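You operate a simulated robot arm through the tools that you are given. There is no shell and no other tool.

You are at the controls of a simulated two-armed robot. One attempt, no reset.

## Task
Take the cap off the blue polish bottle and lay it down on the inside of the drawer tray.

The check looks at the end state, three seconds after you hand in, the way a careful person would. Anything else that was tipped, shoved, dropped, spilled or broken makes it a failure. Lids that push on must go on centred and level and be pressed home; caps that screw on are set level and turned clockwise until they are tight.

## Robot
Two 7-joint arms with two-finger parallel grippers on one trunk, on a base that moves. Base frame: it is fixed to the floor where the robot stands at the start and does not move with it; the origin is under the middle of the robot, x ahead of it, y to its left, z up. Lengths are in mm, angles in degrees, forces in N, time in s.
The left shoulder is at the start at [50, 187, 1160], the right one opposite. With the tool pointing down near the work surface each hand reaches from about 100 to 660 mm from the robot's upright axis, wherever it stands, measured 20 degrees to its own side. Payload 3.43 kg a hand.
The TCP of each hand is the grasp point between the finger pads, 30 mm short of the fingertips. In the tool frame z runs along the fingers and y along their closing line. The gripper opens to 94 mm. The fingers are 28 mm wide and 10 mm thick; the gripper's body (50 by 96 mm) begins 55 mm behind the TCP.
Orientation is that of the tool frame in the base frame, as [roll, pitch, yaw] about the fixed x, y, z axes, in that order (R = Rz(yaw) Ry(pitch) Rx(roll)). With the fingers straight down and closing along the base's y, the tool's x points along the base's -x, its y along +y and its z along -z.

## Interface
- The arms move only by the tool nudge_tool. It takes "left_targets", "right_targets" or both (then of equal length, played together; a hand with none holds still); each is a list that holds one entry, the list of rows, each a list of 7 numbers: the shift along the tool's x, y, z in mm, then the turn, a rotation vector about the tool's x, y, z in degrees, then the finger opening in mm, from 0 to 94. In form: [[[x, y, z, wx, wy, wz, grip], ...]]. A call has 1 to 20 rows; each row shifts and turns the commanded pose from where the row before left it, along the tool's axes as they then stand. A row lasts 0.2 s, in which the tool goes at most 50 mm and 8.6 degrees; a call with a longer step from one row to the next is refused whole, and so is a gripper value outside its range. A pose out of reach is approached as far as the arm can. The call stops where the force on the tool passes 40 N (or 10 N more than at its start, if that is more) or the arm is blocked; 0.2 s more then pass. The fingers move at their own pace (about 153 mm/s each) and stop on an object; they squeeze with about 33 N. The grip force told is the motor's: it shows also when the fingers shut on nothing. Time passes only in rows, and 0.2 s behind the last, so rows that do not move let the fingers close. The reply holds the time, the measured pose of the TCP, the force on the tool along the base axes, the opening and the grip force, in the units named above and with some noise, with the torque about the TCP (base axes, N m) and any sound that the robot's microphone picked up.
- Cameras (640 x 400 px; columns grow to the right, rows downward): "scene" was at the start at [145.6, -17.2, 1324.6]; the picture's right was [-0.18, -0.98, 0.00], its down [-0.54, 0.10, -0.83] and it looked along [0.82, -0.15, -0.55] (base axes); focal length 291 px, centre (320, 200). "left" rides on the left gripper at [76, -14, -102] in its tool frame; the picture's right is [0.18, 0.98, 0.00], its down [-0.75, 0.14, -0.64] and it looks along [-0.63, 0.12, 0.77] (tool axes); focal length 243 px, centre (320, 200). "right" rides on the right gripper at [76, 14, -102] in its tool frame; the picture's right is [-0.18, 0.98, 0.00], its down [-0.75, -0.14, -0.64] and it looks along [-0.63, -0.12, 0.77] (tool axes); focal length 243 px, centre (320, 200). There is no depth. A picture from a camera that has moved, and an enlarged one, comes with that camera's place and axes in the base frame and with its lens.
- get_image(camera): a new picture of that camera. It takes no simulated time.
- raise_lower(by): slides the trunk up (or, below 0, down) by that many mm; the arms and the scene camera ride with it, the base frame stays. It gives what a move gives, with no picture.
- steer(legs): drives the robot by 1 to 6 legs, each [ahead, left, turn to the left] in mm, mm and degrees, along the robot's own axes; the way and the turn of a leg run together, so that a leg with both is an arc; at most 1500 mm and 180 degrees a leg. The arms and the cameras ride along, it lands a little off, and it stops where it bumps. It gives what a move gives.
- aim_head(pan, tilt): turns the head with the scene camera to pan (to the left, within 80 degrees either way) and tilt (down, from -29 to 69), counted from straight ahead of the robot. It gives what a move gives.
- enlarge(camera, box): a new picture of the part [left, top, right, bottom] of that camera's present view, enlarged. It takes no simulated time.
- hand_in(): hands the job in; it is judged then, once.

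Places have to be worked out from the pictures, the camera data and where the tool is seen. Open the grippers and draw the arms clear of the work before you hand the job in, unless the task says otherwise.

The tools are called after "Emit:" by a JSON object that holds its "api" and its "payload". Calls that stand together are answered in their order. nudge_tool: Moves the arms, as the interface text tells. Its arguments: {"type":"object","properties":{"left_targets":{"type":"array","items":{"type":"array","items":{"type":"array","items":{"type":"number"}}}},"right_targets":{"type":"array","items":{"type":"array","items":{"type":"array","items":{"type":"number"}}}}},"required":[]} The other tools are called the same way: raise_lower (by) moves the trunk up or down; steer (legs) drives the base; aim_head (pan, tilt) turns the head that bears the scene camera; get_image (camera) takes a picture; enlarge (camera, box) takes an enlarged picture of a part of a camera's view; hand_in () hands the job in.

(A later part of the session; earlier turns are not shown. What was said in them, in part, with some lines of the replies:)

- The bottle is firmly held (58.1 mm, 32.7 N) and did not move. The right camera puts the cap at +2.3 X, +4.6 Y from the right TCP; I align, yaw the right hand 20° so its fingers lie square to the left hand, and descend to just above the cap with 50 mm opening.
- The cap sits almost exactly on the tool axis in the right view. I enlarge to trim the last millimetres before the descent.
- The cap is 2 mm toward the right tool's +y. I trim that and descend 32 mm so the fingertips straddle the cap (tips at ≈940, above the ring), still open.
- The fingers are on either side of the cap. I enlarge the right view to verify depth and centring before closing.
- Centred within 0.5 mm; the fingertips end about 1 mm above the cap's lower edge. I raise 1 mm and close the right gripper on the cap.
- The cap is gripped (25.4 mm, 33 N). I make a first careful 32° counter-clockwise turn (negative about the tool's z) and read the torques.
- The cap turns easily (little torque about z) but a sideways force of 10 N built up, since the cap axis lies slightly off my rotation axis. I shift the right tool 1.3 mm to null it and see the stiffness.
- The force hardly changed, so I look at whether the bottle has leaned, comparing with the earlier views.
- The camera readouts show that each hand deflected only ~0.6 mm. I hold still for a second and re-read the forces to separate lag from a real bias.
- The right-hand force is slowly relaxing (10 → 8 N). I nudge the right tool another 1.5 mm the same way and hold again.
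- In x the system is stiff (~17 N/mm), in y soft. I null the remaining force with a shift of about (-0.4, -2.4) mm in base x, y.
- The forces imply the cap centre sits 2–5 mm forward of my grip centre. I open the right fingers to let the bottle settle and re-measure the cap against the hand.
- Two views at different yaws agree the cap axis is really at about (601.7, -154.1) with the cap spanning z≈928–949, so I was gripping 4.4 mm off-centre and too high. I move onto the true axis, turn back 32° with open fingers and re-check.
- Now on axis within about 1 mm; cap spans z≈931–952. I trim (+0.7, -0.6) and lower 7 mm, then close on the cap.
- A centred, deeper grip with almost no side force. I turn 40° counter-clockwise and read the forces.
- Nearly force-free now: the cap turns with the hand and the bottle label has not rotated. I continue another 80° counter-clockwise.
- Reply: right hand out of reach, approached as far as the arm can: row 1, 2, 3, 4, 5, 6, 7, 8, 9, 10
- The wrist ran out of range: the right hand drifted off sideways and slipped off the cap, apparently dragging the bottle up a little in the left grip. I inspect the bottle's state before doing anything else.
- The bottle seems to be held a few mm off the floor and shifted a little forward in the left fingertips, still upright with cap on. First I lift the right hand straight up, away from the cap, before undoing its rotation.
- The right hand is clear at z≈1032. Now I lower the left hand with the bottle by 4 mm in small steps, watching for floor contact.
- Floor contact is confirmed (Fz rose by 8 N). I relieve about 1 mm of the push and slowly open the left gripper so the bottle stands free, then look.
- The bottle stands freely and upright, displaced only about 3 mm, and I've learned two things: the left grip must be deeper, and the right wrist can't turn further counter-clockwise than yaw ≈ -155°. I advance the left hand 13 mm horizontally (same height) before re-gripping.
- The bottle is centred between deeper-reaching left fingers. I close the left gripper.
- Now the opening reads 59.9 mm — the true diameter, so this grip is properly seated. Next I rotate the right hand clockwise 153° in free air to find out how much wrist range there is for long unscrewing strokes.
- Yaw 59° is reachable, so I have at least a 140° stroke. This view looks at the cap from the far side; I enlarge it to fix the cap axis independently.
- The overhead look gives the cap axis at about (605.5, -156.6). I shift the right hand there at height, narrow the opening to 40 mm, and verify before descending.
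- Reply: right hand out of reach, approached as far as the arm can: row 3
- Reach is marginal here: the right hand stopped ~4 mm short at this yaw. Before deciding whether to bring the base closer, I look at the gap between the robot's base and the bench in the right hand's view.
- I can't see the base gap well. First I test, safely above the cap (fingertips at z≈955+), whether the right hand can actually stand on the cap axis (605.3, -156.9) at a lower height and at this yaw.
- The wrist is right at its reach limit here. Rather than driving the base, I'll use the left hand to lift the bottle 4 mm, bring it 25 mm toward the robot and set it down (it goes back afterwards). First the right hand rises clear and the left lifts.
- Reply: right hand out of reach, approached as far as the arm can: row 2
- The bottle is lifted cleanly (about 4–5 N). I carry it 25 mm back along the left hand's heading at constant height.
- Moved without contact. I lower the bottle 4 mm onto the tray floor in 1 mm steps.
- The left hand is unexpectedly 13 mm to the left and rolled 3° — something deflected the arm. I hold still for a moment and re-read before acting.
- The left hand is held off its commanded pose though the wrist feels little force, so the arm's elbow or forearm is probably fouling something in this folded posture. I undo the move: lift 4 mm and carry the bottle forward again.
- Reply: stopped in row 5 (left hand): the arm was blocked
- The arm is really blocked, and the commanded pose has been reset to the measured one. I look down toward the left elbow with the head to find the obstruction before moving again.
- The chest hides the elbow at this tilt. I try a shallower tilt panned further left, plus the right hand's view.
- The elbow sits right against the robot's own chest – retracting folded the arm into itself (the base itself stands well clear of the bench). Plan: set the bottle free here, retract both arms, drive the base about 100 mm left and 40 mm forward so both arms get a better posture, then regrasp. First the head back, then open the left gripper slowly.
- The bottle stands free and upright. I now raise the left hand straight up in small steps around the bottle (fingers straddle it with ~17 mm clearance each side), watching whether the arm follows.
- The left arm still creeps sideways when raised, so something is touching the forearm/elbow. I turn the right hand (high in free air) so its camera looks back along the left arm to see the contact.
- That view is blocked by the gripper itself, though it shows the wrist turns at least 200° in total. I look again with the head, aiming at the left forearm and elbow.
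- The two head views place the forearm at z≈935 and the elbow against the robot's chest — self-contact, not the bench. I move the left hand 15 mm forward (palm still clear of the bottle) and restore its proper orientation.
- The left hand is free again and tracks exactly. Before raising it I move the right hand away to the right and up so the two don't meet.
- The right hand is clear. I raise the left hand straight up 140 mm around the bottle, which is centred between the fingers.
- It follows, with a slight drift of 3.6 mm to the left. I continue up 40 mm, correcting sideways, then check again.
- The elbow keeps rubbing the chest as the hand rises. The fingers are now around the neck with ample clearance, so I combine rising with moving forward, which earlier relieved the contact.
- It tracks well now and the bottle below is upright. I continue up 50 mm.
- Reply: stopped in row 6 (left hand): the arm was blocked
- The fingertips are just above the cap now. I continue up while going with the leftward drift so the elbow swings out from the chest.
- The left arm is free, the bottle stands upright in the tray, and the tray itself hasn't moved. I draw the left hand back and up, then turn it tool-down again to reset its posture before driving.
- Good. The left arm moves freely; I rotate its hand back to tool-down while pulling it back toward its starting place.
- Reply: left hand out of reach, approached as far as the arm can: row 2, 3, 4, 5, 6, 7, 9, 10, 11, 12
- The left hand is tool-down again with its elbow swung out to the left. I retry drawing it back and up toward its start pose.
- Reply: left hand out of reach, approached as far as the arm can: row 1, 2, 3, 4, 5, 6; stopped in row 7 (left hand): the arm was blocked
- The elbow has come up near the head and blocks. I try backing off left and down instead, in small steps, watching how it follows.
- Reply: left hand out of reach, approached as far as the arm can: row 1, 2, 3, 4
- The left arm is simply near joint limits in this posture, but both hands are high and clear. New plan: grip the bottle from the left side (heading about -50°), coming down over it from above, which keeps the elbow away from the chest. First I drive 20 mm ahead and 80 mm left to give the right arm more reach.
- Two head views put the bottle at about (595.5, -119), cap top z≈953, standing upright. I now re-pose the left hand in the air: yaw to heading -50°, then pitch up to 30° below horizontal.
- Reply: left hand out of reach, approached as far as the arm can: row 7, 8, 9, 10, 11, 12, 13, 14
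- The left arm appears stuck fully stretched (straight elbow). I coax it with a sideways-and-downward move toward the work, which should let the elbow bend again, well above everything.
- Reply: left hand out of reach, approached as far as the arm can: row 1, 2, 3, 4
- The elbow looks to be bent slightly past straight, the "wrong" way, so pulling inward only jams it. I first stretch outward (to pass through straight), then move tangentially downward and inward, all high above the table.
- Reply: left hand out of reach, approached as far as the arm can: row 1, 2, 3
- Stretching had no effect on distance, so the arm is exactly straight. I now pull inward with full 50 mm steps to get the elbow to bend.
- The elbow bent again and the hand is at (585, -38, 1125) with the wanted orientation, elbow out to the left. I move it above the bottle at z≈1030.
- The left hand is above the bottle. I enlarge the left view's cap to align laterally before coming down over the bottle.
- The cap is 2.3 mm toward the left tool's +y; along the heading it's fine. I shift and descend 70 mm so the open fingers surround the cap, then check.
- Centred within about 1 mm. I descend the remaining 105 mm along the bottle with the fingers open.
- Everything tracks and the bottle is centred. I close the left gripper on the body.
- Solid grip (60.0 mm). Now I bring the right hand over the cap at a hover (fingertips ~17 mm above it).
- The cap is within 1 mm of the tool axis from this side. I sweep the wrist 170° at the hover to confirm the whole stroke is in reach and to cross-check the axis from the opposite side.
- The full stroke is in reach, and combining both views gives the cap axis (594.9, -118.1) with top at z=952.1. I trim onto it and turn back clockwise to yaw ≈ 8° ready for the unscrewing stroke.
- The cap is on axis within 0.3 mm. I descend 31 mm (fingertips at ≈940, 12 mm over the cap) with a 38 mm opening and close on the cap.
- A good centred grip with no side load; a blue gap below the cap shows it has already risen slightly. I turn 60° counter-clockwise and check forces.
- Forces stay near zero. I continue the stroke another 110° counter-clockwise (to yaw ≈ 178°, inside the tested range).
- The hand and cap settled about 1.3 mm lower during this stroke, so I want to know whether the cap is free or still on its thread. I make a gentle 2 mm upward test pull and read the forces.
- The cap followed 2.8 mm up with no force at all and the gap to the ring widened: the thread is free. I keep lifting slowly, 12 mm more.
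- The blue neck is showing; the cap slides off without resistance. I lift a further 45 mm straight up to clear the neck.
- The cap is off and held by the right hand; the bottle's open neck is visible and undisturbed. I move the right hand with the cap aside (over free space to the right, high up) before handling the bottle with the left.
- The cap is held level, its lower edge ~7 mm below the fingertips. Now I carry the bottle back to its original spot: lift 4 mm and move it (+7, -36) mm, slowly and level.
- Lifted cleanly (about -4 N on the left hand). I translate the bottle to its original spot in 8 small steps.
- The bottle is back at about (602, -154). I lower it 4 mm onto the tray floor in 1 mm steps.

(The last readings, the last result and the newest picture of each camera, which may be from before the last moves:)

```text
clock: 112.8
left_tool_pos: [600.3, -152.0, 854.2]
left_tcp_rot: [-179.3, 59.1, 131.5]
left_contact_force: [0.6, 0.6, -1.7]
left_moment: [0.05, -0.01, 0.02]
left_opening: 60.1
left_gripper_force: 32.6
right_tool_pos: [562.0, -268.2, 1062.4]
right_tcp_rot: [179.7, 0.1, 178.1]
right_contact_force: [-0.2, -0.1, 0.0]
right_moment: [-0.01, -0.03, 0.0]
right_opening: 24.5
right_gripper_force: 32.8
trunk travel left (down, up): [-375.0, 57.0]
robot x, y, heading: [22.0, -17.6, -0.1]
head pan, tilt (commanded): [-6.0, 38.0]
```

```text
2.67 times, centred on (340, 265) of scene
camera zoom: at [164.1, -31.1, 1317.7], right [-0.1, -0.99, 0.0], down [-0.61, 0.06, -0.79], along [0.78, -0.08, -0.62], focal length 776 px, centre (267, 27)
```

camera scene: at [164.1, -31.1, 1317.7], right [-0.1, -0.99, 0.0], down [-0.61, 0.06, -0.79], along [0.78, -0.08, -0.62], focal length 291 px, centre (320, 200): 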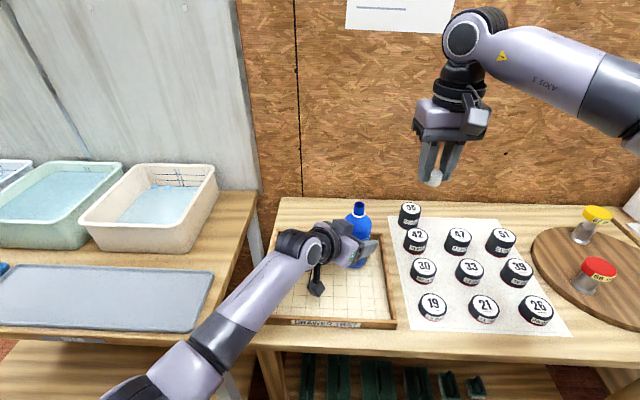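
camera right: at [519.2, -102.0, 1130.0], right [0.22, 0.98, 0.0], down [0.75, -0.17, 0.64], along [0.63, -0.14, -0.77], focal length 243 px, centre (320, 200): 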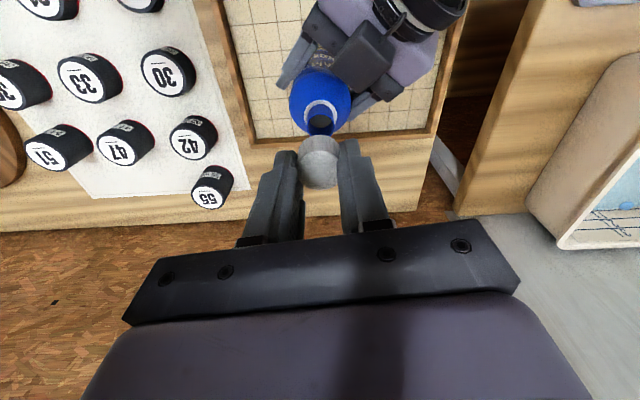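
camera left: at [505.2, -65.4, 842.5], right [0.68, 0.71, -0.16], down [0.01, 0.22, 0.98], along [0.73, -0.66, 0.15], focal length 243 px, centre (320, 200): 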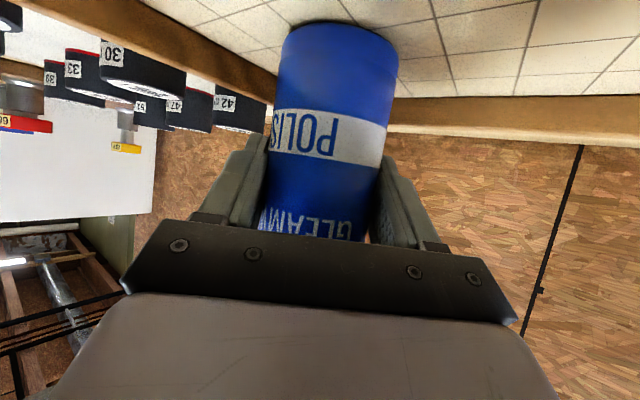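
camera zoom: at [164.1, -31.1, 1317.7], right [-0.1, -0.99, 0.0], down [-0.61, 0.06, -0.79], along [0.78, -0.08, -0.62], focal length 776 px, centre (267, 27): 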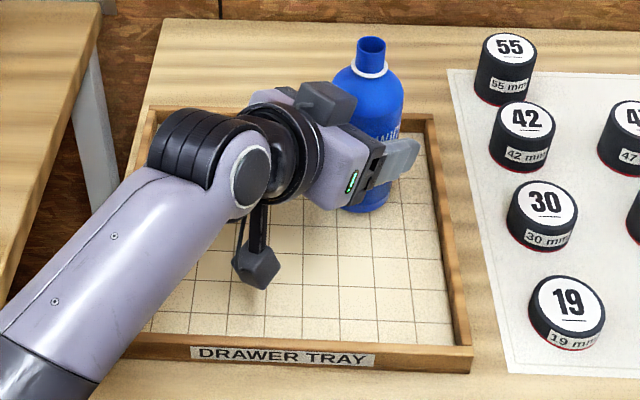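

The hand is at the same height as when the bottle stood on the floor. I lower a last 0.5 mm and open the left gripper slowly.

Emit:
{"api": "nudge_tool", "payload": {"left_targets": [[[0.43, 0, 0.26, 0, 0, 0, 45], [0, 0, 0, 0, 0, 0, 45], [0, 0, 0, 0, 0, 0, 60], [0, 0, 0, 0, 0, 0, 64], [0, 0, 0, 0, 0, 0, 72], [0, 0, 0, 0, 0, 0, 82], [0, 0, 0, 0, 0, 0, 94], [0, 0, 0, 0, 0, 0, 94]]]}}

Emit:
{"api": "get_image", "payload": {"camera": "left"}}

Emit:
{"api": "enlarge", "payload": {"camera": "scene", "box": [270, 190, 410, 340]}}

```text
clock: 114.6
left_tool_pos: [600.3, -153.0, 854.0]
left_tcp_rot: [-179.3, 59.0, 131.5]
left_contact_force: [-0.3, 0.0, 0.3]
left_moment: [-0.01, -0.01, 0.0]
left_opening: 93.8
left_gripper_force: 0.1
right_tool_pos: [562.1, -267.4, 1063.1]
right_tcp_rot: [179.8, 0.1, 178.2]
right_contact_force: [0.7, -0.5, 0.0]
right_moment: [-0.04, 0.0, -0.02]
right_opening: 24.5
right_gripper_force: 33.3
trunk travel left (down, up): [-375.0, 57.0]
robot x, y, heading: [20.9, -17.9, 0.0]
head pan, tilt (commanded): [-6.0, 38.0]
```

```text
taken
camera left: at [505.0, -65.4, 842.2], right [0.68, 0.71, -0.16], down [0.01, 0.22, 0.98], along [0.73, -0.66, 0.15], focal length 243 px, centre (320, 200)
```

left: 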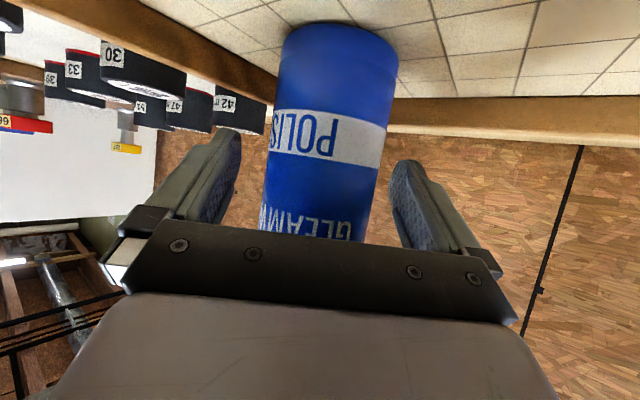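

```text
2.67 times, centred on (340, 265) of scene
camera zoom: at [163.8, -31.1, 1317.8], right [-0.1, -0.99, 0.0], down [-0.61, 0.06, -0.79], along [0.78, -0.08, -0.62], focal length 776 px, centre (267, 27)
```

zoom: 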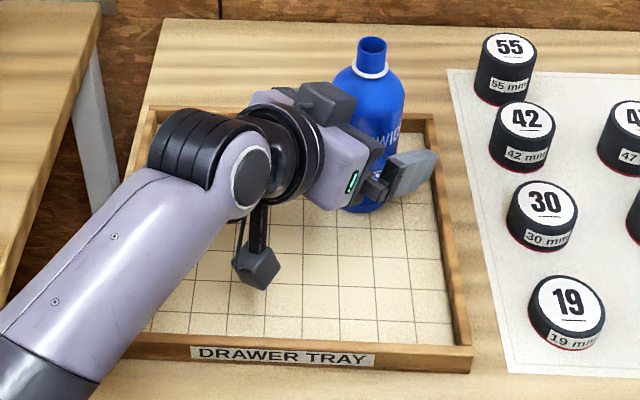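

The bottle stands on its own at its original place. I raise the left hand straight up around the open neck (same path as it came down), while the right hand shifts further aside.

Emit:
{"api": "nudge_tool", "payload": {"left_targets": [[[-8.6, 0, -5.2, 0, 0, 0, 94], [-12.9, 0, -7.7, 0, 0, 0, 94], [-17.1, 0, -10.3, 0, 0, 0, 94], [0, 0, 0, 0, 0, 0, 94]]], "right_targets": [[[0, -15, 0, 0, 0, 0, 15], [0, -15, 0, 0, 0, 0, 15], [0, -15, 0, 0, 0, 0, 15], [0, 0, 0, 0, 0, 0, 15]]]}}

Emit:
{"api": "get_image", "payload": {"camera": "left"}}

```text
clock: 115.6
left_tool_pos: [600.3, -151.9, 899.7]
left_tcp_rot: [-179.4, 59.0, 131.4]
left_contact_force: [-0.3, 0.3, 0.7]
left_moment: [0.01, 0.0, 0.01]
left_opening: 94.3
left_gripper_force: 0.1
right_tool_pos: [560.3, -312.0, 1062.7]
right_tcp_rot: [179.9, 0.0, 178.1]
right_contact_force: [0.3, -0.3, 0.0]
right_moment: [0.03, 0.04, 0.01]
right_opening: 25.0
right_gripper_force: 33.1
trunk travel left (down, up): [-375.0, 57.0]
robot x, y, heading: [24.6, -22.2, 0.2]
head pan, tilt (commanded): [-6.0, 38.0]
```

```text
taken
camera left: at [505.8, -65.1, 886.8], right [0.68, 0.71, -0.16], down [0.0, 0.22, 0.98], along [0.73, -0.66, 0.15], focal length 243 px, centre (320, 200)
```

left: 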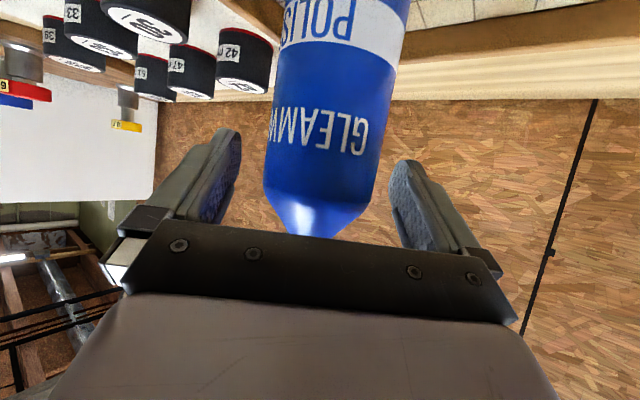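

It rises cleanly with the bottle centred. I continue upward 115 mm to clear the neck completely.

Emit:
{"api": "nudge_tool", "payload": {"left_targets": [[[-17.1, 0, -10.3, 0, 0, 0, 94], [-17.1, 0, -10.3, 0, 0, 0, 94], [-17.1, 0, -10.3, 0, 0, 0, 94], [-17.1, 0, -10.3, 0, 0, 0, 94], [-17.1, 0, -10.3, 0, 0, 0, 94], [-12.9, 0, -7.7, 0, 0, 0, 94], [0, 0, 0, 0, 0, 0, 94]]]}}

Emit:
{"api": "get_image", "payload": {"camera": "scene"}}

Emit:
{"api": "get_image", "payload": {"camera": "left"}}

```text
clock: 117.2
left_tool_pos: [601.6, -151.4, 1013.4]
left_tcp_rot: [-179.2, 59.1, 131.5]
left_contact_force: [-0.6, 0.1, -0.1]
left_moment: [0.02, -0.02, 0.0]
left_opening: 94.0
left_gripper_force: 0.1
right_tool_pos: [560.0, -312.5, 1062.1]
right_tcp_rot: [179.8, 0.2, 178.1]
right_contact_force: [0.4, 0.0, -0.4]
right_moment: [-0.01, -0.01, 0.0]
right_opening: 25.0
right_gripper_force: 33.2
trunk travel left (down, up): [-375.0, 57.0]
robot x, y, heading: [21.8, -18.8, -0.3]
head pan, tilt (commanded): [-6.0, 38.0]
```

```text
taken
camera scene: at [163.9, -31.1, 1317.7], right [-0.1, -0.99, 0.0], down [-0.61, 0.06, -0.79], along [0.78, -0.08, -0.62], focal length 291 px, centre (320, 200)
```

scene: 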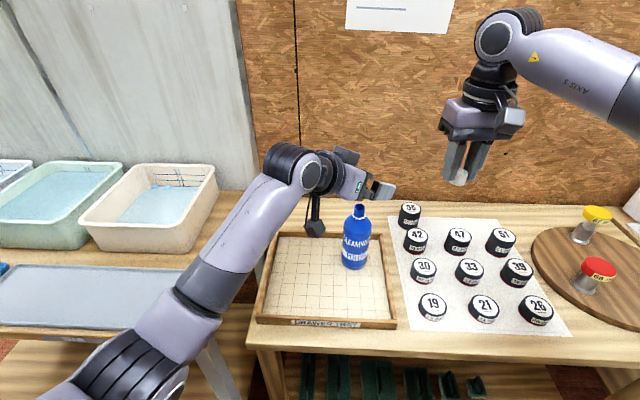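

```text
taken
camera left: at [506.7, -64.7, 1002.1], right [0.68, 0.71, -0.16], down [0.01, 0.22, 0.98], along [0.73, -0.66, 0.15], focal length 243 px, centre (320, 200)
```

left: 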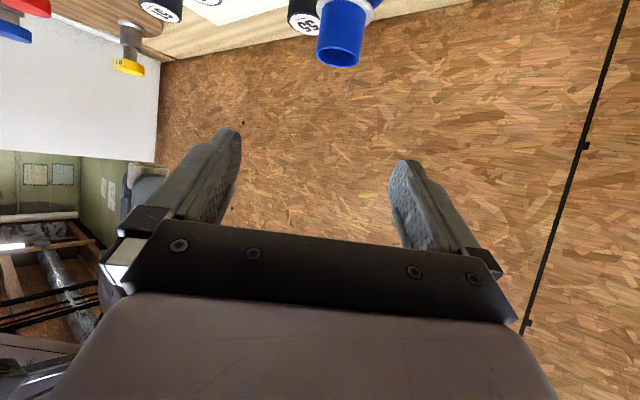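

The left hand is clear of the bottle. I retreat it up and back to the left, out of the tray area.

Emit:
{"api": "nudge_tool", "payload": {"left_targets": [[[-17.1, 0, -10.3, 0, 0, 0, 94], [-8.6, 0, -5.2, 0, 0, 0, 94], [10, 5, -28, 0, 0, 0, 94], [10, 5, -28, 0, 0, 0, 94], [10, 5, -28, 0, 0, 0, 94], [10, 5, -28, 0, 0, 0, 94], [0, 0, 0, 0, 0, 0, 94]]]}}

Emit:
{"api": "get_image", "payload": {"camera": "scene"}}

Emit:
{"api": "enlarge", "payload": {"camera": "scene", "box": [240, 190, 410, 340]}}

```text
clock: 118.8
left_tool_pos: [538.5, -49.5, 1068.2]
left_tcp_rot: [-179.3, 59.1, 131.4]
left_contact_force: [0.6, -0.5, 0.0]
left_moment: [0.01, -0.02, -0.01]
left_opening: 94.0
left_gripper_force: 0.1
right_tool_pos: [560.3, -312.4, 1061.4]
right_tcp_rot: [179.8, 0.1, 178.1]
right_contact_force: [0.0, 0.1, 0.0]
right_moment: [0.0, 0.02, -0.01]
right_opening: 25.0
right_gripper_force: 32.8
trunk travel left (down, up): [-375.0, 57.0]
robot x, y, heading: [19.7, -19.5, -0.2]
head pan, tilt (commanded): [-6.0, 38.0]
```

```text
taken
camera scene: at [163.9, -31.2, 1317.7], right [-0.1, -0.99, 0.0], down [-0.61, 0.06, -0.79], along [0.78, -0.08, -0.62], focal length 291 px, centre (320, 200)
```

scene: 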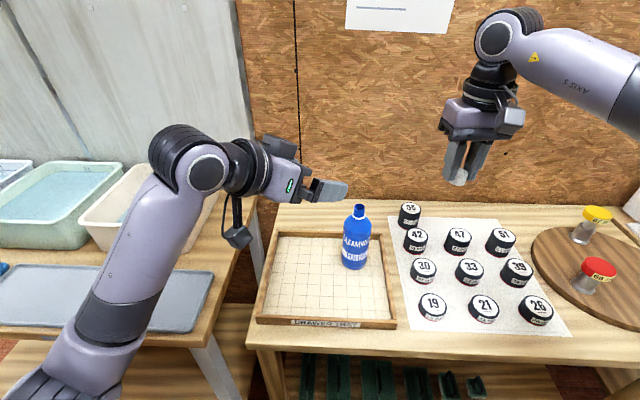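

```text
2.67 times, centred on (325, 265) of scene
camera zoom: at [163.9, -31.2, 1317.7], right [-0.1, -0.99, 0.0], down [-0.61, 0.06, -0.79], along [0.78, -0.08, -0.62], focal length 776 px, centre (307, 27)
```

zoom: 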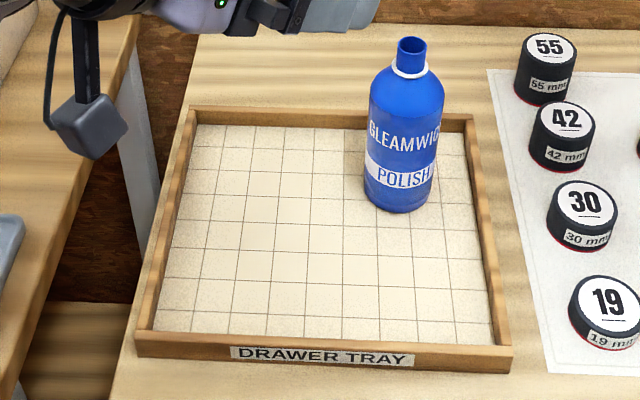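

The bottle stands upright at its original place, uncapped, and the tray and lids are undisturbed. I move the left hand further off to the left so the right hand can work in the tray.

Emit:
{"api": "nudge_tool", "payload": {"left_targets": [[[8, 7, -25, 0, 0, 0, 94], [8, 7, -25, 0, 0, 0, 94], [8, 7, -25, 0, 0, 0, 94], [8, 7, -25, 0, 0, 0, 94], [0, 0, 0, 0, 0, 0, 94]]]}}

Emit:
{"api": "get_image", "payload": {"camera": "scene"}}

Emit:
{"api": "get_image", "payload": {"camera": "right"}}

```text
clock: 120.0
left_tool_pos: [493.8, 45.1, 1091.1]
left_tcp_rot: [-179.3, 59.0, 131.5]
left_contact_force: [0.1, -1.5, -0.1]
left_moment: [0.0, 0.01, 0.02]
left_opening: 94.0
left_gripper_force: 0.1
right_tool_pos: [559.9, -313.1, 1063.0]
right_tcp_rot: [179.8, 0.2, 178.0]
right_contact_force: [-0.2, -0.2, -0.6]
right_moment: [0.03, 0.01, 0.0]
right_opening: 24.9
right_gripper_force: 32.6
trunk travel left (down, up): [-375.0, 57.0]
robot x, y, heading: [21.6, -19.3, -0.0]
head pan, tilt (commanded): [-6.0, 38.0]
```

```text
taken
camera scene: at [163.9, -31.2, 1317.7], right [-0.1, -0.99, 0.0], down [-0.61, 0.06, -0.79], along [0.78, -0.08, -0.62], focal length 291 px, centre (320, 200)
```

scene: 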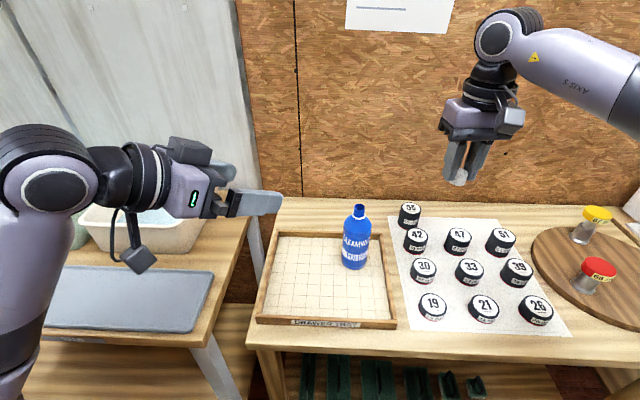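

```text
taken
camera right: at [483.6, -295.5, 1164.6], right [0.22, 0.98, 0.0], down [0.75, -0.17, 0.64], along [0.63, -0.14, -0.77], focal length 243 px, centre (320, 200)
```

right: 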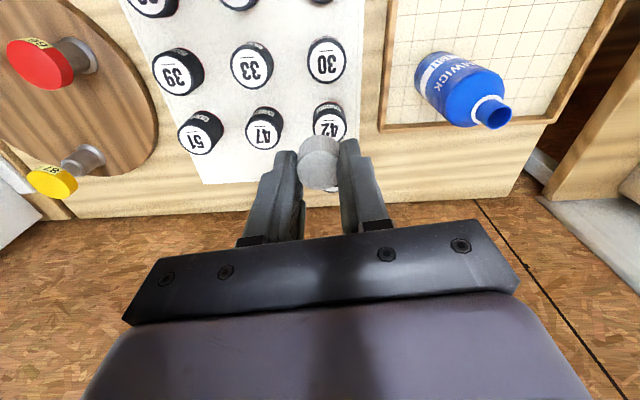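

Both areas are clear. I bring the cap over the free middle of the tray, near (520, -100), about 98 mm from the bottle, still high.

Emit:
{"api": "nudge_tool", "payload": {"right_targets": [[[7.8, 35.3, 0, 0, 0, 0, 15], [7.8, 35.3, 0, 0, 0, 0, 15], [7.8, 35.3, 0, 0, 0, 0, 15], [7.8, 35.3, 10, 0, 0, 0, 15], [7.8, 35.3, 20, 0, 0, 0, 15], [7.8, 35.3, 20, 0, 0, 0, 15], [0, 0, 0, 0, 0, 0, 15]]]}}

Emit:
{"api": "get_image", "payload": {"camera": "right"}}

Emit:
{"api": "get_image", "payload": {"camera": "scene"}}

```text
clock: 121.6
left_tool_pos: [492.8, 44.9, 1090.8]
left_tcp_rot: [-179.2, 59.0, 131.3]
left_contact_force: [0.1, 0.4, -0.4]
left_moment: [0.04, -0.06, 0.0]
left_opening: 94.1
left_gripper_force: 0.0
right_tool_pos: [520.2, -99.9, 1011.9]
right_tcp_rot: [179.8, 0.1, 178.1]
right_contact_force: [0.0, -0.1, -0.4]
right_moment: [0.01, 0.01, -0.01]
right_opening: 25.1
right_gripper_force: 33.1
trunk travel left (down, up): [-375.0, 57.0]
robot x, y, heading: [20.9, -19.8, 0.1]
head pan, tilt (commanded): [-6.0, 38.0]
```

```text
taken
camera right: at [443.4, -82.5, 1114.7], right [0.22, 0.98, 0.0], down [0.75, -0.17, 0.64], along [0.63, -0.14, -0.77], focal length 243 px, centre (320, 200)
```

right: 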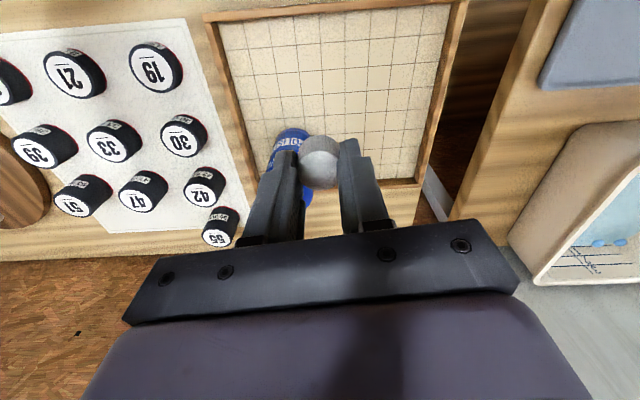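

```text
taken
camera scene: at [163.8, -31.2, 1317.8], right [-0.1, -0.99, 0.0], down [-0.61, 0.06, -0.79], along [0.78, -0.08, -0.62], focal length 291 px, centre (320, 200)
```

scene: 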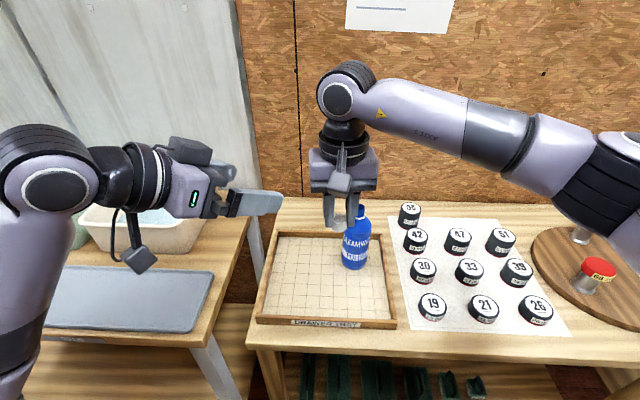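

The cap is above the tray's free area. I descend 150 mm straight down to about 30 mm above the expected touchdown.

Emit:
{"api": "nudge_tool", "payload": {"right_targets": [[[0, 0, 20, 0, 0, 0, 15], [0, 0, 20, 0, 0, 0, 15], [0, 0, 20, 0, 0, 0, 15], [0, 0, 20, 0, 0, 0, 15], [0, 0, 20, 0, 0, 0, 15], [0, 0, 20, 0, 0, 0, 15], [0, 0, 20, 0, 0, 0, 15], [0, 0, 10, 0, 0, 0, 15], [0, 0, 0, 0, 0, 0, 15]]]}}

Emit:
{"api": "get_image", "payload": {"camera": "right"}}

Emit:
{"api": "enlarge", "payload": {"camera": "scene", "box": [250, 200, 410, 340]}}

```text
clock: 123.6
left_tool_pos: [493.7, 44.9, 1092.1]
left_tcp_rot: [-179.3, 59.1, 131.5]
left_contact_force: [0.0, -0.2, -0.1]
left_moment: [-0.02, 0.02, -0.03]
left_opening: 93.8
left_gripper_force: 0.0
right_tool_pos: [520.1, -99.1, 863.0]
right_tcp_rot: [179.9, 0.1, 178.1]
right_contact_force: [0.0, 1.0, 0.6]
right_moment: [-0.02, 0.05, -0.01]
right_opening: 24.7
right_gripper_force: 33.1
trunk travel left (down, up): [-375.0, 57.0]
robot x, y, heading: [18.2, -19.7, -0.0]
head pan, tilt (commanded): [-6.0, 38.0]
```

```text
taken
camera right: at [443.8, -82.2, 964.6], right [0.22, 0.98, 0.0], down [0.75, -0.17, 0.64], along [0.63, -0.14, -0.77], focal length 243 px, centre (320, 200)
```

right: 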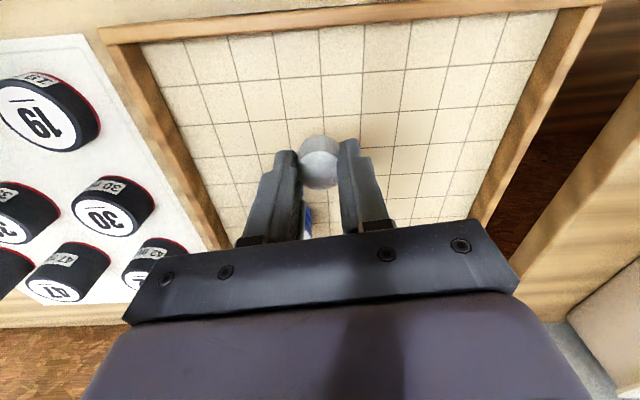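

```text
2.86 times, centred on (330, 270) of scene
camera zoom: at [163.8, -31.1, 1317.8], right [-0.1, -0.99, 0.0], down [-0.61, 0.06, -0.79], along [0.78, -0.08, -0.62], focal length 831 px, centre (291, 0)
```

zoom: 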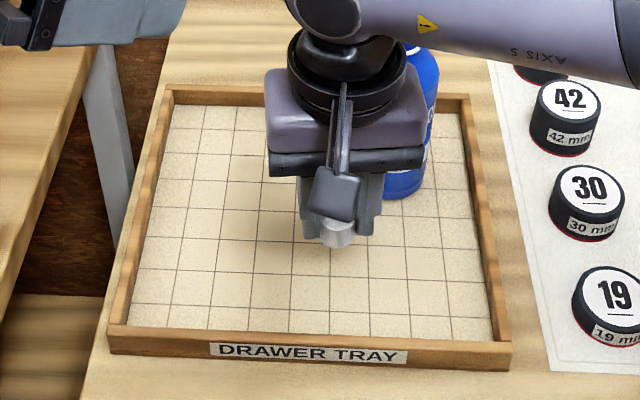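

The cap's lower edge is now about 30 mm above the tray floor. I lower 20 mm, then continue in fine steps watching Fz.

Emit:
{"api": "nudge_tool", "payload": {"right_targets": [[[0, 0, 10, 0, 0, 0, 15], [0, 0, 10, 0, 0, 0, 15], [0, 0, 2, 0, 0, 0, 15], [0, 0, 2, 0, 0, 0, 15], [0, 0, 0, 0, 0, 0, 15]]]}}

Emit:
{"api": "enlarge", "payload": {"camera": "right", "box": [240, 100, 400, 220]}}

Emit:
{"api": "enlarge", "payload": {"camera": "scene", "box": [300, 240, 380, 310]}}

```text
clock: 124.8
left_tool_pos: [493.2, 45.3, 1092.2]
left_tcp_rot: [-179.3, 58.9, 131.5]
left_contact_force: [-0.7, 0.2, -0.3]
left_moment: [0.02, -0.01, 0.02]
left_opening: 94.1
left_gripper_force: 0.0
right_tool_pos: [521.1, -98.5, 838.7]
right_tcp_rot: [179.8, 0.0, 178.1]
right_contact_force: [0.0, -0.2, 0.3]
right_moment: [0.02, -0.02, 0.02]
right_opening: 24.9
right_gripper_force: 33.1
trunk travel left (down, up): [-375.0, 57.0]
robot x, y, heading: [17.8, -21.5, -0.3]
head pan, tilt (commanded): [-6.0, 38.0]
```

```text
3.33 times, centred on (320, 160) of right
camera zoom: at [444.7, -81.7, 940.5], right [0.22, 0.98, 0.0], down [0.75, -0.17, 0.64], along [0.63, -0.14, -0.77], focal length 809 px, centre (320, 333)
```

zoom: 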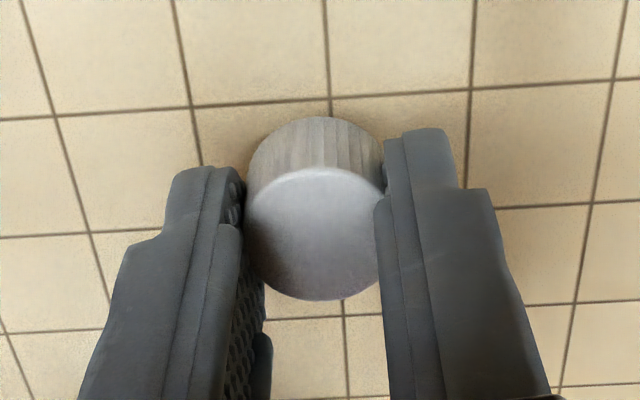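

```text
5.71 times, centred on (340, 275) of scene
camera zoom: at [163.8, -31.1, 1317.7], right [-0.1, -0.99, 0.0], down [-0.61, 0.06, -0.79], along [0.78, -0.08, -0.62], focal length 1663 px, centre (206, -229)
```

zoom: 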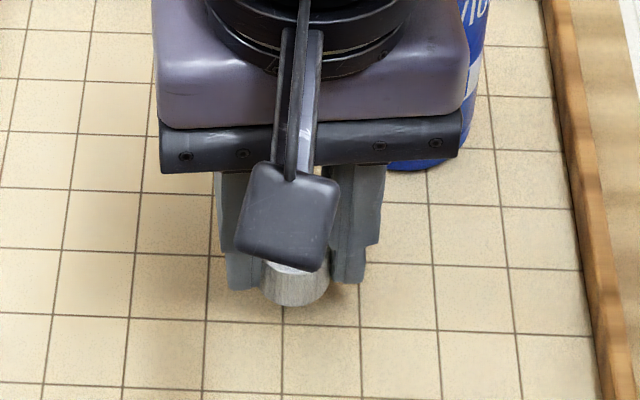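

The cap's edge is near the floor (a contact shadow is forming). I keep lowering in 1 mm steps; the call stops itself on contact force.

Emit:
{"api": "nudge_tool", "payload": {"right_targets": [[[0, 0, 1, 0, 0, 0, 15], [0, 0, 1, 0, 0, 0, 15], [0, 0, 1, 0, 0, 0, 15], [0, 0, 1, 0, 0, 0, 15], [0, 0, 0, 0, 0, 0, 15]]]}}

Emit:
{"api": "enlarge", "payload": {"camera": "right", "box": [240, 100, 400, 220]}}

```text
clock: 126.0
left_tool_pos: [492.8, 45.8, 1091.8]
left_tcp_rot: [-179.3, 59.0, 131.5]
left_contact_force: [0.9, -0.5, -0.1]
left_moment: [-0.02, 0.0, 0.02]
left_opening: 94.0
left_gripper_force: 0.0
right_tool_pos: [520.9, -98.7, 835.1]
right_tcp_rot: [179.8, 0.1, 178.1]
right_contact_force: [-0.6, -0.3, -1.2]
right_moment: [0.02, 0.0, -0.01]
right_opening: 24.5
right_gripper_force: 33.6
trunk travel left (down, up): [-375.0, 57.0]
robot x, y, heading: [17.7, -20.5, 0.2]
head pan, tilt (commanded): [-6.0, 38.0]
```

```text
3.33 times, centred on (320, 160) of right
camera zoom: at [444.6, -81.8, 936.9], right [0.22, 0.98, 0.0], down [0.75, -0.17, 0.64], along [0.63, -0.14, -0.77], focal length 809 px, centre (320, 333)
```

zoom: 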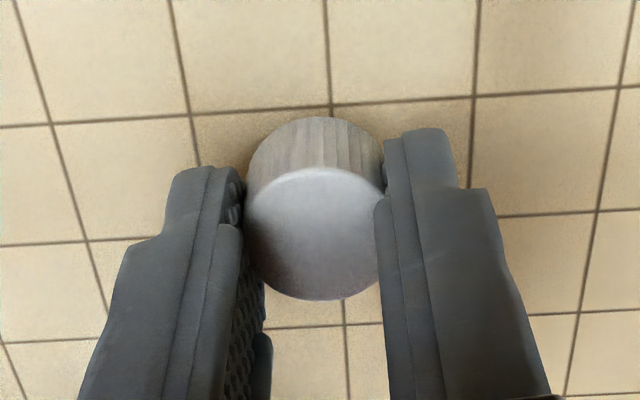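

No contact yet. I continue another 5 mm in 1 mm steps.

Emit:
{"api": "nudge_tool", "payload": {"right_targets": [[[0, 0, 1, 0, 0, 0, 15], [0, 0, 1, 0, 0, 0, 15], [0, 0, 1, 0, 0, 0, 15], [0, 0, 1, 0, 0, 0, 15], [0, 0, 1, 0, 0, 0, 15], [0, 0, 0, 0, 0, 0, 15]]]}}

Emit:
{"api": "enlarge", "payload": {"camera": "right", "box": [240, 100, 400, 220]}}

```text
clock: 127.4
left_tool_pos: [492.8, 46.3, 1091.0]
left_tcp_rot: [-179.4, 59.0, 131.6]
left_contact_force: [0.2, -0.5, 0.2]
left_moment: [0.0, 0.02, 0.02]
left_opening: 93.9
left_gripper_force: 0.0
right_tool_pos: [520.2, -98.3, 830.4]
right_tcp_rot: [179.8, 0.3, 178.1]
right_contact_force: [-0.2, 0.0, 0.4]
right_moment: [0.0, 0.02, -0.02]
right_opening: 24.8
right_gripper_force: 33.0
trunk travel left (down, up): [-375.0, 57.0]
robot x, y, heading: [18.3, -19.1, -0.3]
head pan, tilt (commanded): [-6.0, 38.0]
```

```text
3.33 times, centred on (320, 160) of right
camera zoom: at [444.7, -81.9, 931.3], right [0.22, 0.98, 0.0], down [0.75, -0.17, 0.64], along [0.63, -0.14, -0.77], focal length 809 px, centre (320, 333)
```

zoom: 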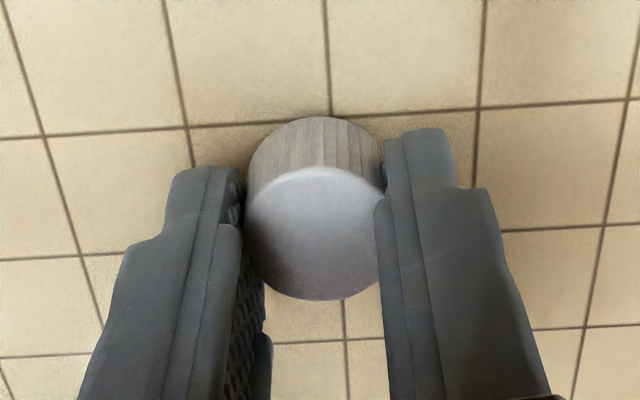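

Still free. Continuing with 4 more 1 mm steps.

Emit:
{"api": "nudge_tool", "payload": {"right_targets": [[[0, 0, 1, 0, 0, 0, 15], [0, 0, 1, 0, 0, 0, 15], [0, 0, 1, 0, 0, 0, 15], [0, 0, 0, 0, 0, 0, 15]]]}}

Emit:
{"api": "enlarge", "payload": {"camera": "right", "box": [240, 100, 400, 220]}}

Emit:
{"api": "enlarge", "payload": {"camera": "scene", "box": [310, 250, 370, 310]}}

```text
clock: 128.4
left_tool_pos: [493.2, 44.8, 1090.7]
left_tcp_rot: [-179.4, 59.0, 131.5]
left_contact_force: [0.4, 1.4, -0.2]
left_moment: [-0.01, 0.01, 0.02]
left_opening: 94.1
left_gripper_force: 0.1
right_tool_pos: [520.0, -98.5, 826.2]
right_tcp_rot: [179.8, 0.1, 178.1]
right_contact_force: [0.1, -0.4, -0.4]
right_moment: [0.02, -0.03, -0.04]
right_opening: 24.6
right_gripper_force: 33.2
trunk travel left (down, up): [-375.0, 57.0]
robot x, y, heading: [22.5, -21.5, 0.0]
head pan, tilt (commanded): [-6.0, 38.0]
```

```text
3.33 times, centred on (320, 160) of right
camera zoom: at [444.7, -82.0, 928.3], right [0.22, 0.98, 0.0], down [0.75, -0.17, 0.64], along [0.63, -0.14, -0.77], focal length 809 px, centre (320, 333)
```

zoom: 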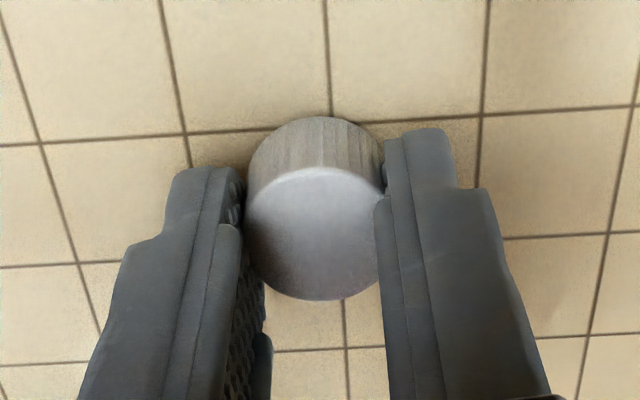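

```text
6.67 times, centred on (340, 280) of scene
camera zoom: at [163.8, -31.1, 1317.7], right [-0.1, -0.99, 0.0], down [-0.61, 0.06, -0.79], along [0.78, -0.08, -0.62], focal length 1940 px, centre (187, -333)
```

zoom: 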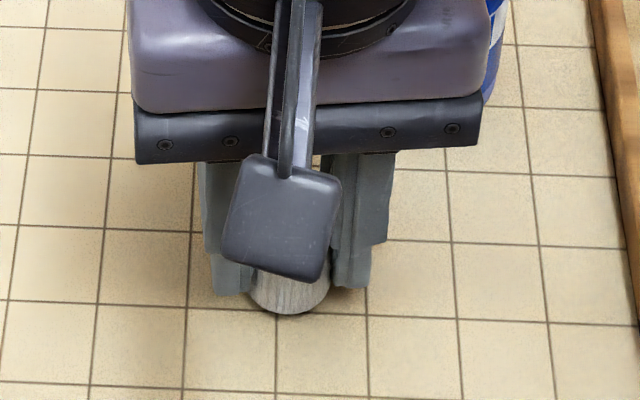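

Very close now. I keep going in 1 mm steps until contact registers.

Emit:
{"api": "nudge_tool", "payload": {"right_targets": [[[0, 0, 1, 0, 0, 0, 15], [0, 0, 1, 0, 0, 0, 15], [0, 0, 1, 0, 0, 0, 15], [0, 0, 0, 0, 0, 0, 15]]]}}

Emit:
{"api": "enlarge", "payload": {"camera": "right", "box": [240, 100, 400, 220]}}

```text
clock: 129.4
left_tool_pos: [493.2, 45.6, 1092.4]
left_tcp_rot: [-179.3, 59.0, 131.5]
left_contact_force: [0.7, 0.4, 0.3]
left_moment: [-0.02, -0.01, 0.02]
left_opening: 94.0
left_gripper_force: 0.1
right_tool_pos: [521.1, -98.5, 823.2]
right_tcp_rot: [179.7, 0.1, 178.1]
right_contact_force: [0.1, 0.2, 0.7]
right_moment: [0.01, 0.02, -0.04]
right_opening: 24.7
right_gripper_force: 33.0
trunk travel left (down, up): [-375.0, 57.0]
robot x, y, heading: [13.7, -20.6, -0.2]
head pan, tilt (commanded): [-6.0, 38.0]
```

```text
3.33 times, centred on (320, 160) of right
camera zoom: at [444.8, -82.3, 925.4], right [0.22, 0.98, 0.0], down [0.75, -0.17, 0.64], along [0.63, -0.14, -0.77], focal length 809 px, centre (320, 333)
```

zoom: 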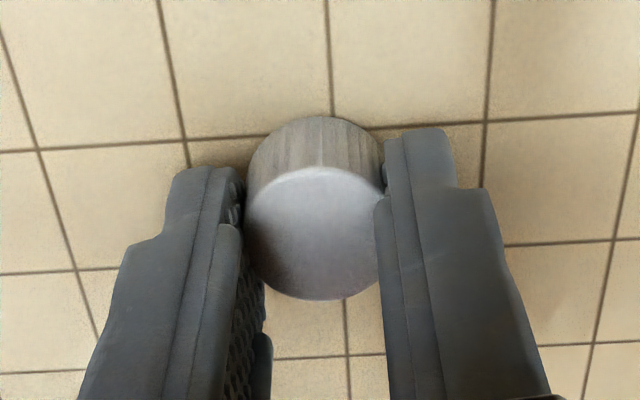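

Still no contact; fingertips are at z≈793. Continuing down 4 mm more in 1 mm steps.

Emit:
{"api": "nudge_tool", "payload": {"right_targets": [[[0, 0, 1, 0, 0, 0, 15], [0, 0, 1, 0, 0, 0, 15], [0, 0, 1, 0, 0, 0, 15], [0, 0, 1, 0, 0, 0, 15], [0, 0, 0, 0, 0, 0, 15]]]}}

Emit:
{"api": "enlarge", "payload": {"camera": "right", "box": [240, 100, 400, 220]}}

Emit:
{"api": "enlarge", "payload": {"camera": "scene", "box": [310, 250, 370, 310]}}

```text
clock: 130.6
left_tool_pos: [491.9, 45.9, 1092.2]
left_tcp_rot: [-179.5, 59.1, 131.4]
left_contact_force: [0.1, -0.1, -0.4]
left_moment: [0.0, -0.02, 0.01]
left_opening: 94.1
left_gripper_force: 0.1
right_tool_pos: [518.9, -99.5, 821.1]
right_tcp_rot: [179.8, 0.2, 178.1]
right_contact_force: [-0.7, -1.1, 10.9]
right_moment: [-0.11, 0.06, 0.0]
right_opening: 24.9
right_gripper_force: 32.7
trunk travel left (down, up): [-375.0, 57.0]
robot x, y, heading: [18.3, -16.7, 0.1]
head pan, tilt (commanded): [-6.0, 38.0]
```

```text
3.33 times, centred on (320, 160) of right
camera zoom: at [444.4, -81.9, 922.9], right [0.22, 0.98, 0.0], down [0.75, -0.17, 0.64], along [0.63, -0.14, -0.76], focal length 809 px, centre (320, 333)
```

zoom: 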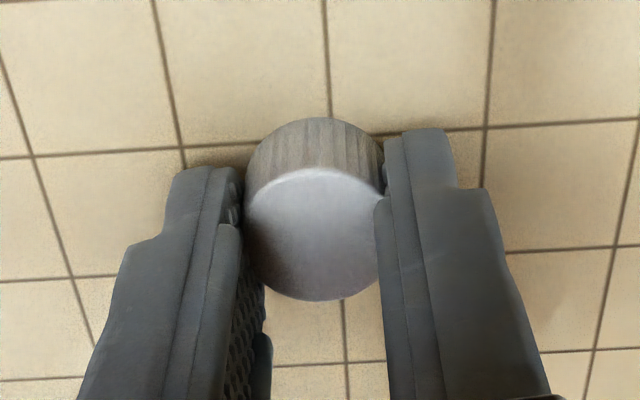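

```text
6.67 times, centred on (340, 280) of scene
camera zoom: at [162.9, -31.0, 1318.0], right [-0.1, -0.99, 0.0], down [-0.61, 0.06, -0.79], along [0.78, -0.08, -0.61], focal length 1940 px, centre (187, -333)
```

zoom: 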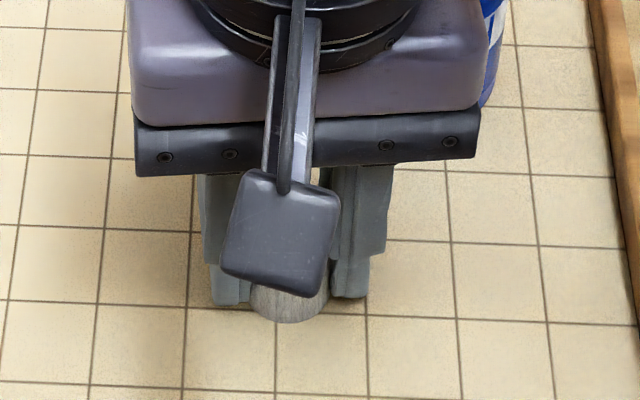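

Contact: Fz ≈ 11 N, the cap is on the tray floor. I ease back 1.5 mm, then open the right fingers gently.

Emit:
{"api": "nudge_tool", "payload": {"right_targets": [[[0, 0, -1.3, 0, 0, 0, 15], [0, 0, 0, 0, 0, 0, 15], [0, 0, 0, 0, 0, 0, 25], [0, 0, 0, 0, 0, 0, 29], [0, 0, 0, 0, 0, 0, 34], [0, 0, 0, 0, 0, 0, 42], [0, 0, 0, 0, 0, 0, 50], [0, 0, 0, 0, 0, 0, 50]]]}}

Emit:
{"api": "enlarge", "payload": {"camera": "right", "box": [240, 100, 400, 220]}}

Emit:
{"api": "enlarge", "payload": {"camera": "scene", "box": [310, 250, 370, 310]}}

```text
clock: 132.4
left_tool_pos: [494.0, 44.8, 1091.3]
left_tcp_rot: [-179.4, 59.0, 131.6]
left_contact_force: [-0.6, -0.6, 0.1]
left_moment: [-0.01, 0.02, -0.02]
left_opening: 93.7
left_gripper_force: 0.0
right_tool_pos: [521.5, -98.5, 820.7]
right_tcp_rot: [179.9, 0.1, 178.1]
right_contact_force: [1.0, 1.0, -0.1]
right_moment: [0.02, 0.04, 0.03]
right_opening: 49.8
right_gripper_force: 0.1
trunk travel left (down, up): [-375.0, 57.0]
robot x, y, heading: [22.3, -20.2, 0.2]
head pan, tilt (commanded): [-6.0, 38.0]
```

```text
3.33 times, centred on (320, 160) of right
camera zoom: at [444.7, -82.0, 922.8], right [0.22, 0.98, 0.0], down [0.75, -0.17, 0.64], along [0.63, -0.14, -0.77], focal length 809 px, centre (320, 333)
```

zoom: 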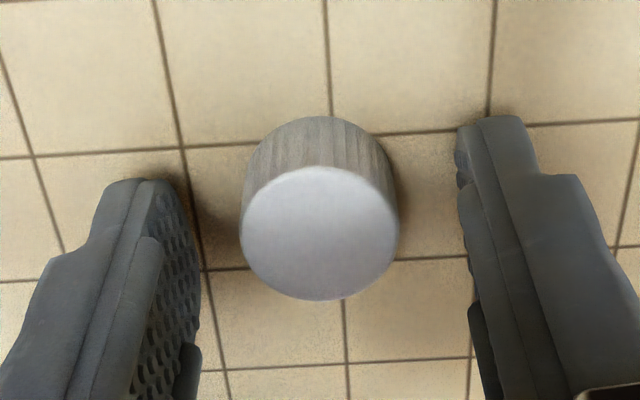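

```text
6.67 times, centred on (340, 280) of scene
camera zoom: at [163.8, -31.1, 1317.8], right [-0.1, -0.99, 0.0], down [-0.61, 0.06, -0.79], along [0.78, -0.08, -0.62], focal length 1940 px, centre (187, -333)
```

zoom: 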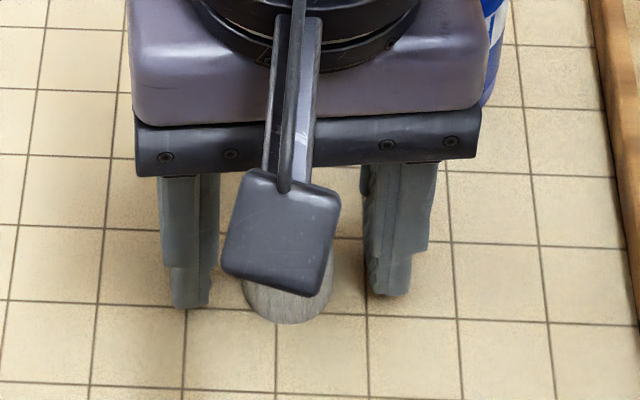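

The cap stands upright on the tray floor, released and level. I raise the right hand straight up.

Emit:
{"api": "nudge_tool", "payload": {"right_targets": [[[0, 0, -5, 0, 0, 0, 50], [0, 0, -10, 0, 0, 0, 50], [0, 0, -15, 0, 0, 0, 50], [0, 0, -20, 0, 0, 0, 50], [0, 0, -25, 0, 0, 0, 50], [0, 0, -25, 0, 0, 0, 50], [0, 0, -25, 0, 0, 0, 50], [0, 0, -25, 0, 0, 0, 50], [0, 0, -25, 0, 0, 0, 50], [0, 0, -25, 0, 0, 0, 50], [0, 0, 0, 0, 0, 0, 50]]]}}

Emit:
{"api": "get_image", "payload": {"camera": "scene"}}

Emit:
{"api": "enlarge", "payload": {"camera": "scene", "box": [240, 190, 410, 340]}}

```text
clock: 134.8
left_tool_pos: [492.3, 45.0, 1091.4]
left_tcp_rot: [-179.3, 59.0, 131.5]
left_contact_force: [0.2, 1.8, 0.8]
left_moment: [-0.04, -0.02, 0.0]
left_opening: 93.8
left_gripper_force: 0.0
right_tool_pos: [521.2, -99.6, 1020.5]
right_tcp_rot: [179.8, 0.0, 178.0]
right_contact_force: [-0.2, 0.1, -0.6]
right_moment: [0.0, 0.01, -0.01]
right_opening: 50.1
right_gripper_force: 0.0
trunk travel left (down, up): [-375.0, 57.0]
robot x, y, heading: [19.2, -21.8, 0.0]
head pan, tilt (commanded): [-6.0, 38.0]
```

```text
taken
camera scene: at [163.9, -31.1, 1317.7], right [-0.1, -0.99, 0.0], down [-0.61, 0.06, -0.79], along [0.78, -0.08, -0.62], focal length 291 px, centre (320, 200)
```

scene: 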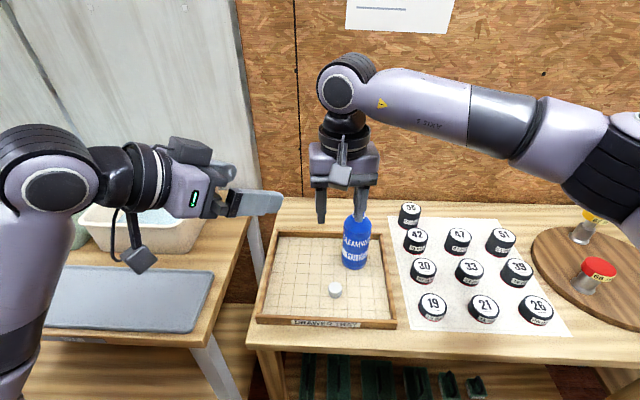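

```text
2.67 times, centred on (325, 265) of scene
camera zoom: at [163.9, -31.1, 1317.7], right [-0.1, -0.99, 0.0], down [-0.61, 0.06, -0.79], along [0.78, -0.08, -0.62], focal length 776 px, centre (307, 27)
```

zoom: 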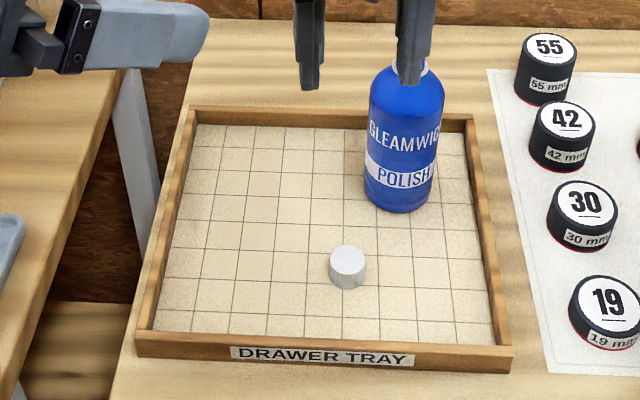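

The cap lies on the inside of the tray and the bottle stands upright. I draw the right arm up, back and away, and raise the left hand a bit more.

Emit:
{"api": "nudge_tool", "payload": {"right_targets": [[[0, 0, -25, 0, 0, 0, 50], [10, -10, -25, 0, 0, 0, 60], [20, -28, -15, 0, 0, 0, 70], [20, -28, -15, 0, 0, 0, 80], [20, -28, -10, 0, 0, 0, 94], [20, -28, -10, 0, 0, 0, 94], [0, -28, -10, 0, 0, 0, 94], [0, 0, 0, 0, 0, 0, 94]]], "left_targets": [[[-12, 0, -10, 0, 0, 0, 94], [-12, 0, -10, 0, 0, 0, 94], [-12, 0, -10, 0, 0, 0, 94], [0, 0, -15, 0, 0, 0, 94], [0, 0, -15, 0, 0, 0, 94], [0, 0, 0, 0, 0, 0, 94], [0, 0, 0, 0, 0, 0, 94], [0, 0, 0, 0, 0, 0, 94]]]}}

Emit:
{"api": "get_image", "payload": {"camera": "scene"}}

Emit:
{"api": "enlarge", "payload": {"camera": "scene", "box": [240, 190, 410, 340]}}

```text
clock: 136.6
left_tool_pos: [473.8, 70.9, 1153.4]
left_tcp_rot: [-179.3, 58.9, 131.5]
left_contact_force: [0.1, -0.1, -0.4]
left_moment: [-0.02, 0.0, 0.01]
left_opening: 93.9
left_gripper_force: 0.0
right_tool_pos: [424.9, -246.0, 1129.9]
right_tcp_rot: [179.8, 0.1, 178.2]
right_contact_force: [0.4, -0.3, -0.1]
right_moment: [0.02, 0.01, -0.01]
right_opening: 94.1
right_gripper_force: 0.0
trunk travel left (down, up): [-375.0, 57.0]
robot x, y, heading: [19.7, -19.7, 0.1]
head pan, tilt (commanded): [-6.0, 38.0]
```

```text
taken
camera scene: at [163.9, -30.9, 1317.7], right [-0.1, -0.99, 0.0], down [-0.61, 0.06, -0.79], along [0.78, -0.08, -0.62], focal length 291 px, centre (320, 200)
```

scene: 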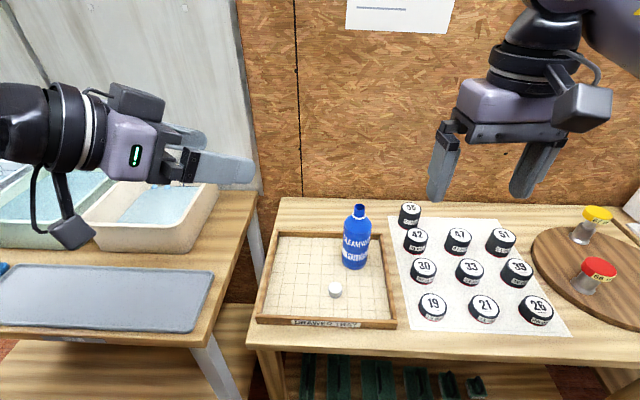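

```text
2.67 times, centred on (325, 265) of scene
camera zoom: at [163.9, -30.9, 1317.7], right [-0.1, -0.99, 0.0], down [-0.61, 0.06, -0.79], along [0.78, -0.08, -0.62], focal length 776 px, centre (307, 27)
```

zoom: 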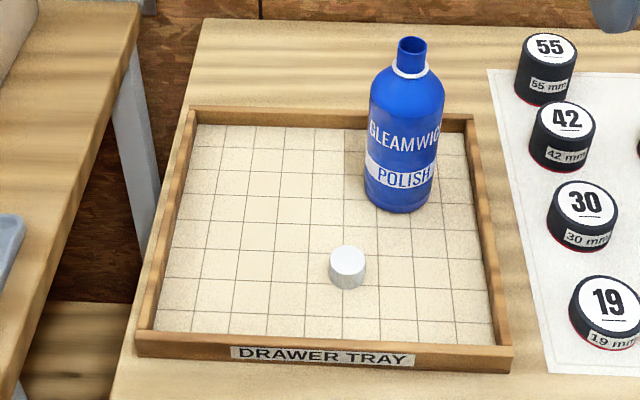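

The cap rests level on the tray floor. The uncapped bottle stands upright at its original place, and the lids, jars, bins and tray look undisturbed. Both grippers are open and both arms are clear, so I hand the job in.

Emit:
{"api": "hand_in", "payload": {}}

```text
The job is handed in.
```

I took the cap off the blue polish bottle and laid it, open side down, on the floor of the drawer tray. The job is handed in, but I don't have the verdict.

- **Cap:** it sits level near the middle of the tray, about 100 mm from the bottle. Once unscrewed it lifted off without force.
- **Bottle:** it stands upright and uncapped, back within a few millimetres of its original spot.
- **Along the way:** on the first try the right wrist ran out of travel and dragged the bottle about 3 mm. Later the left elbow jammed against the robot's own chest, and the bottle ended up about 35 mm out of place before I carried it back. It never tipped, and I saw no sign of a spill.
- **Surroundings:** in the last pictures the tray, the black lids, the jars and the bins looked undisturbed. I also moved the base a little to give the right arm more reach; it didn't bump anything.

Both grippers were open and both arms were clear of the work before I handed in.
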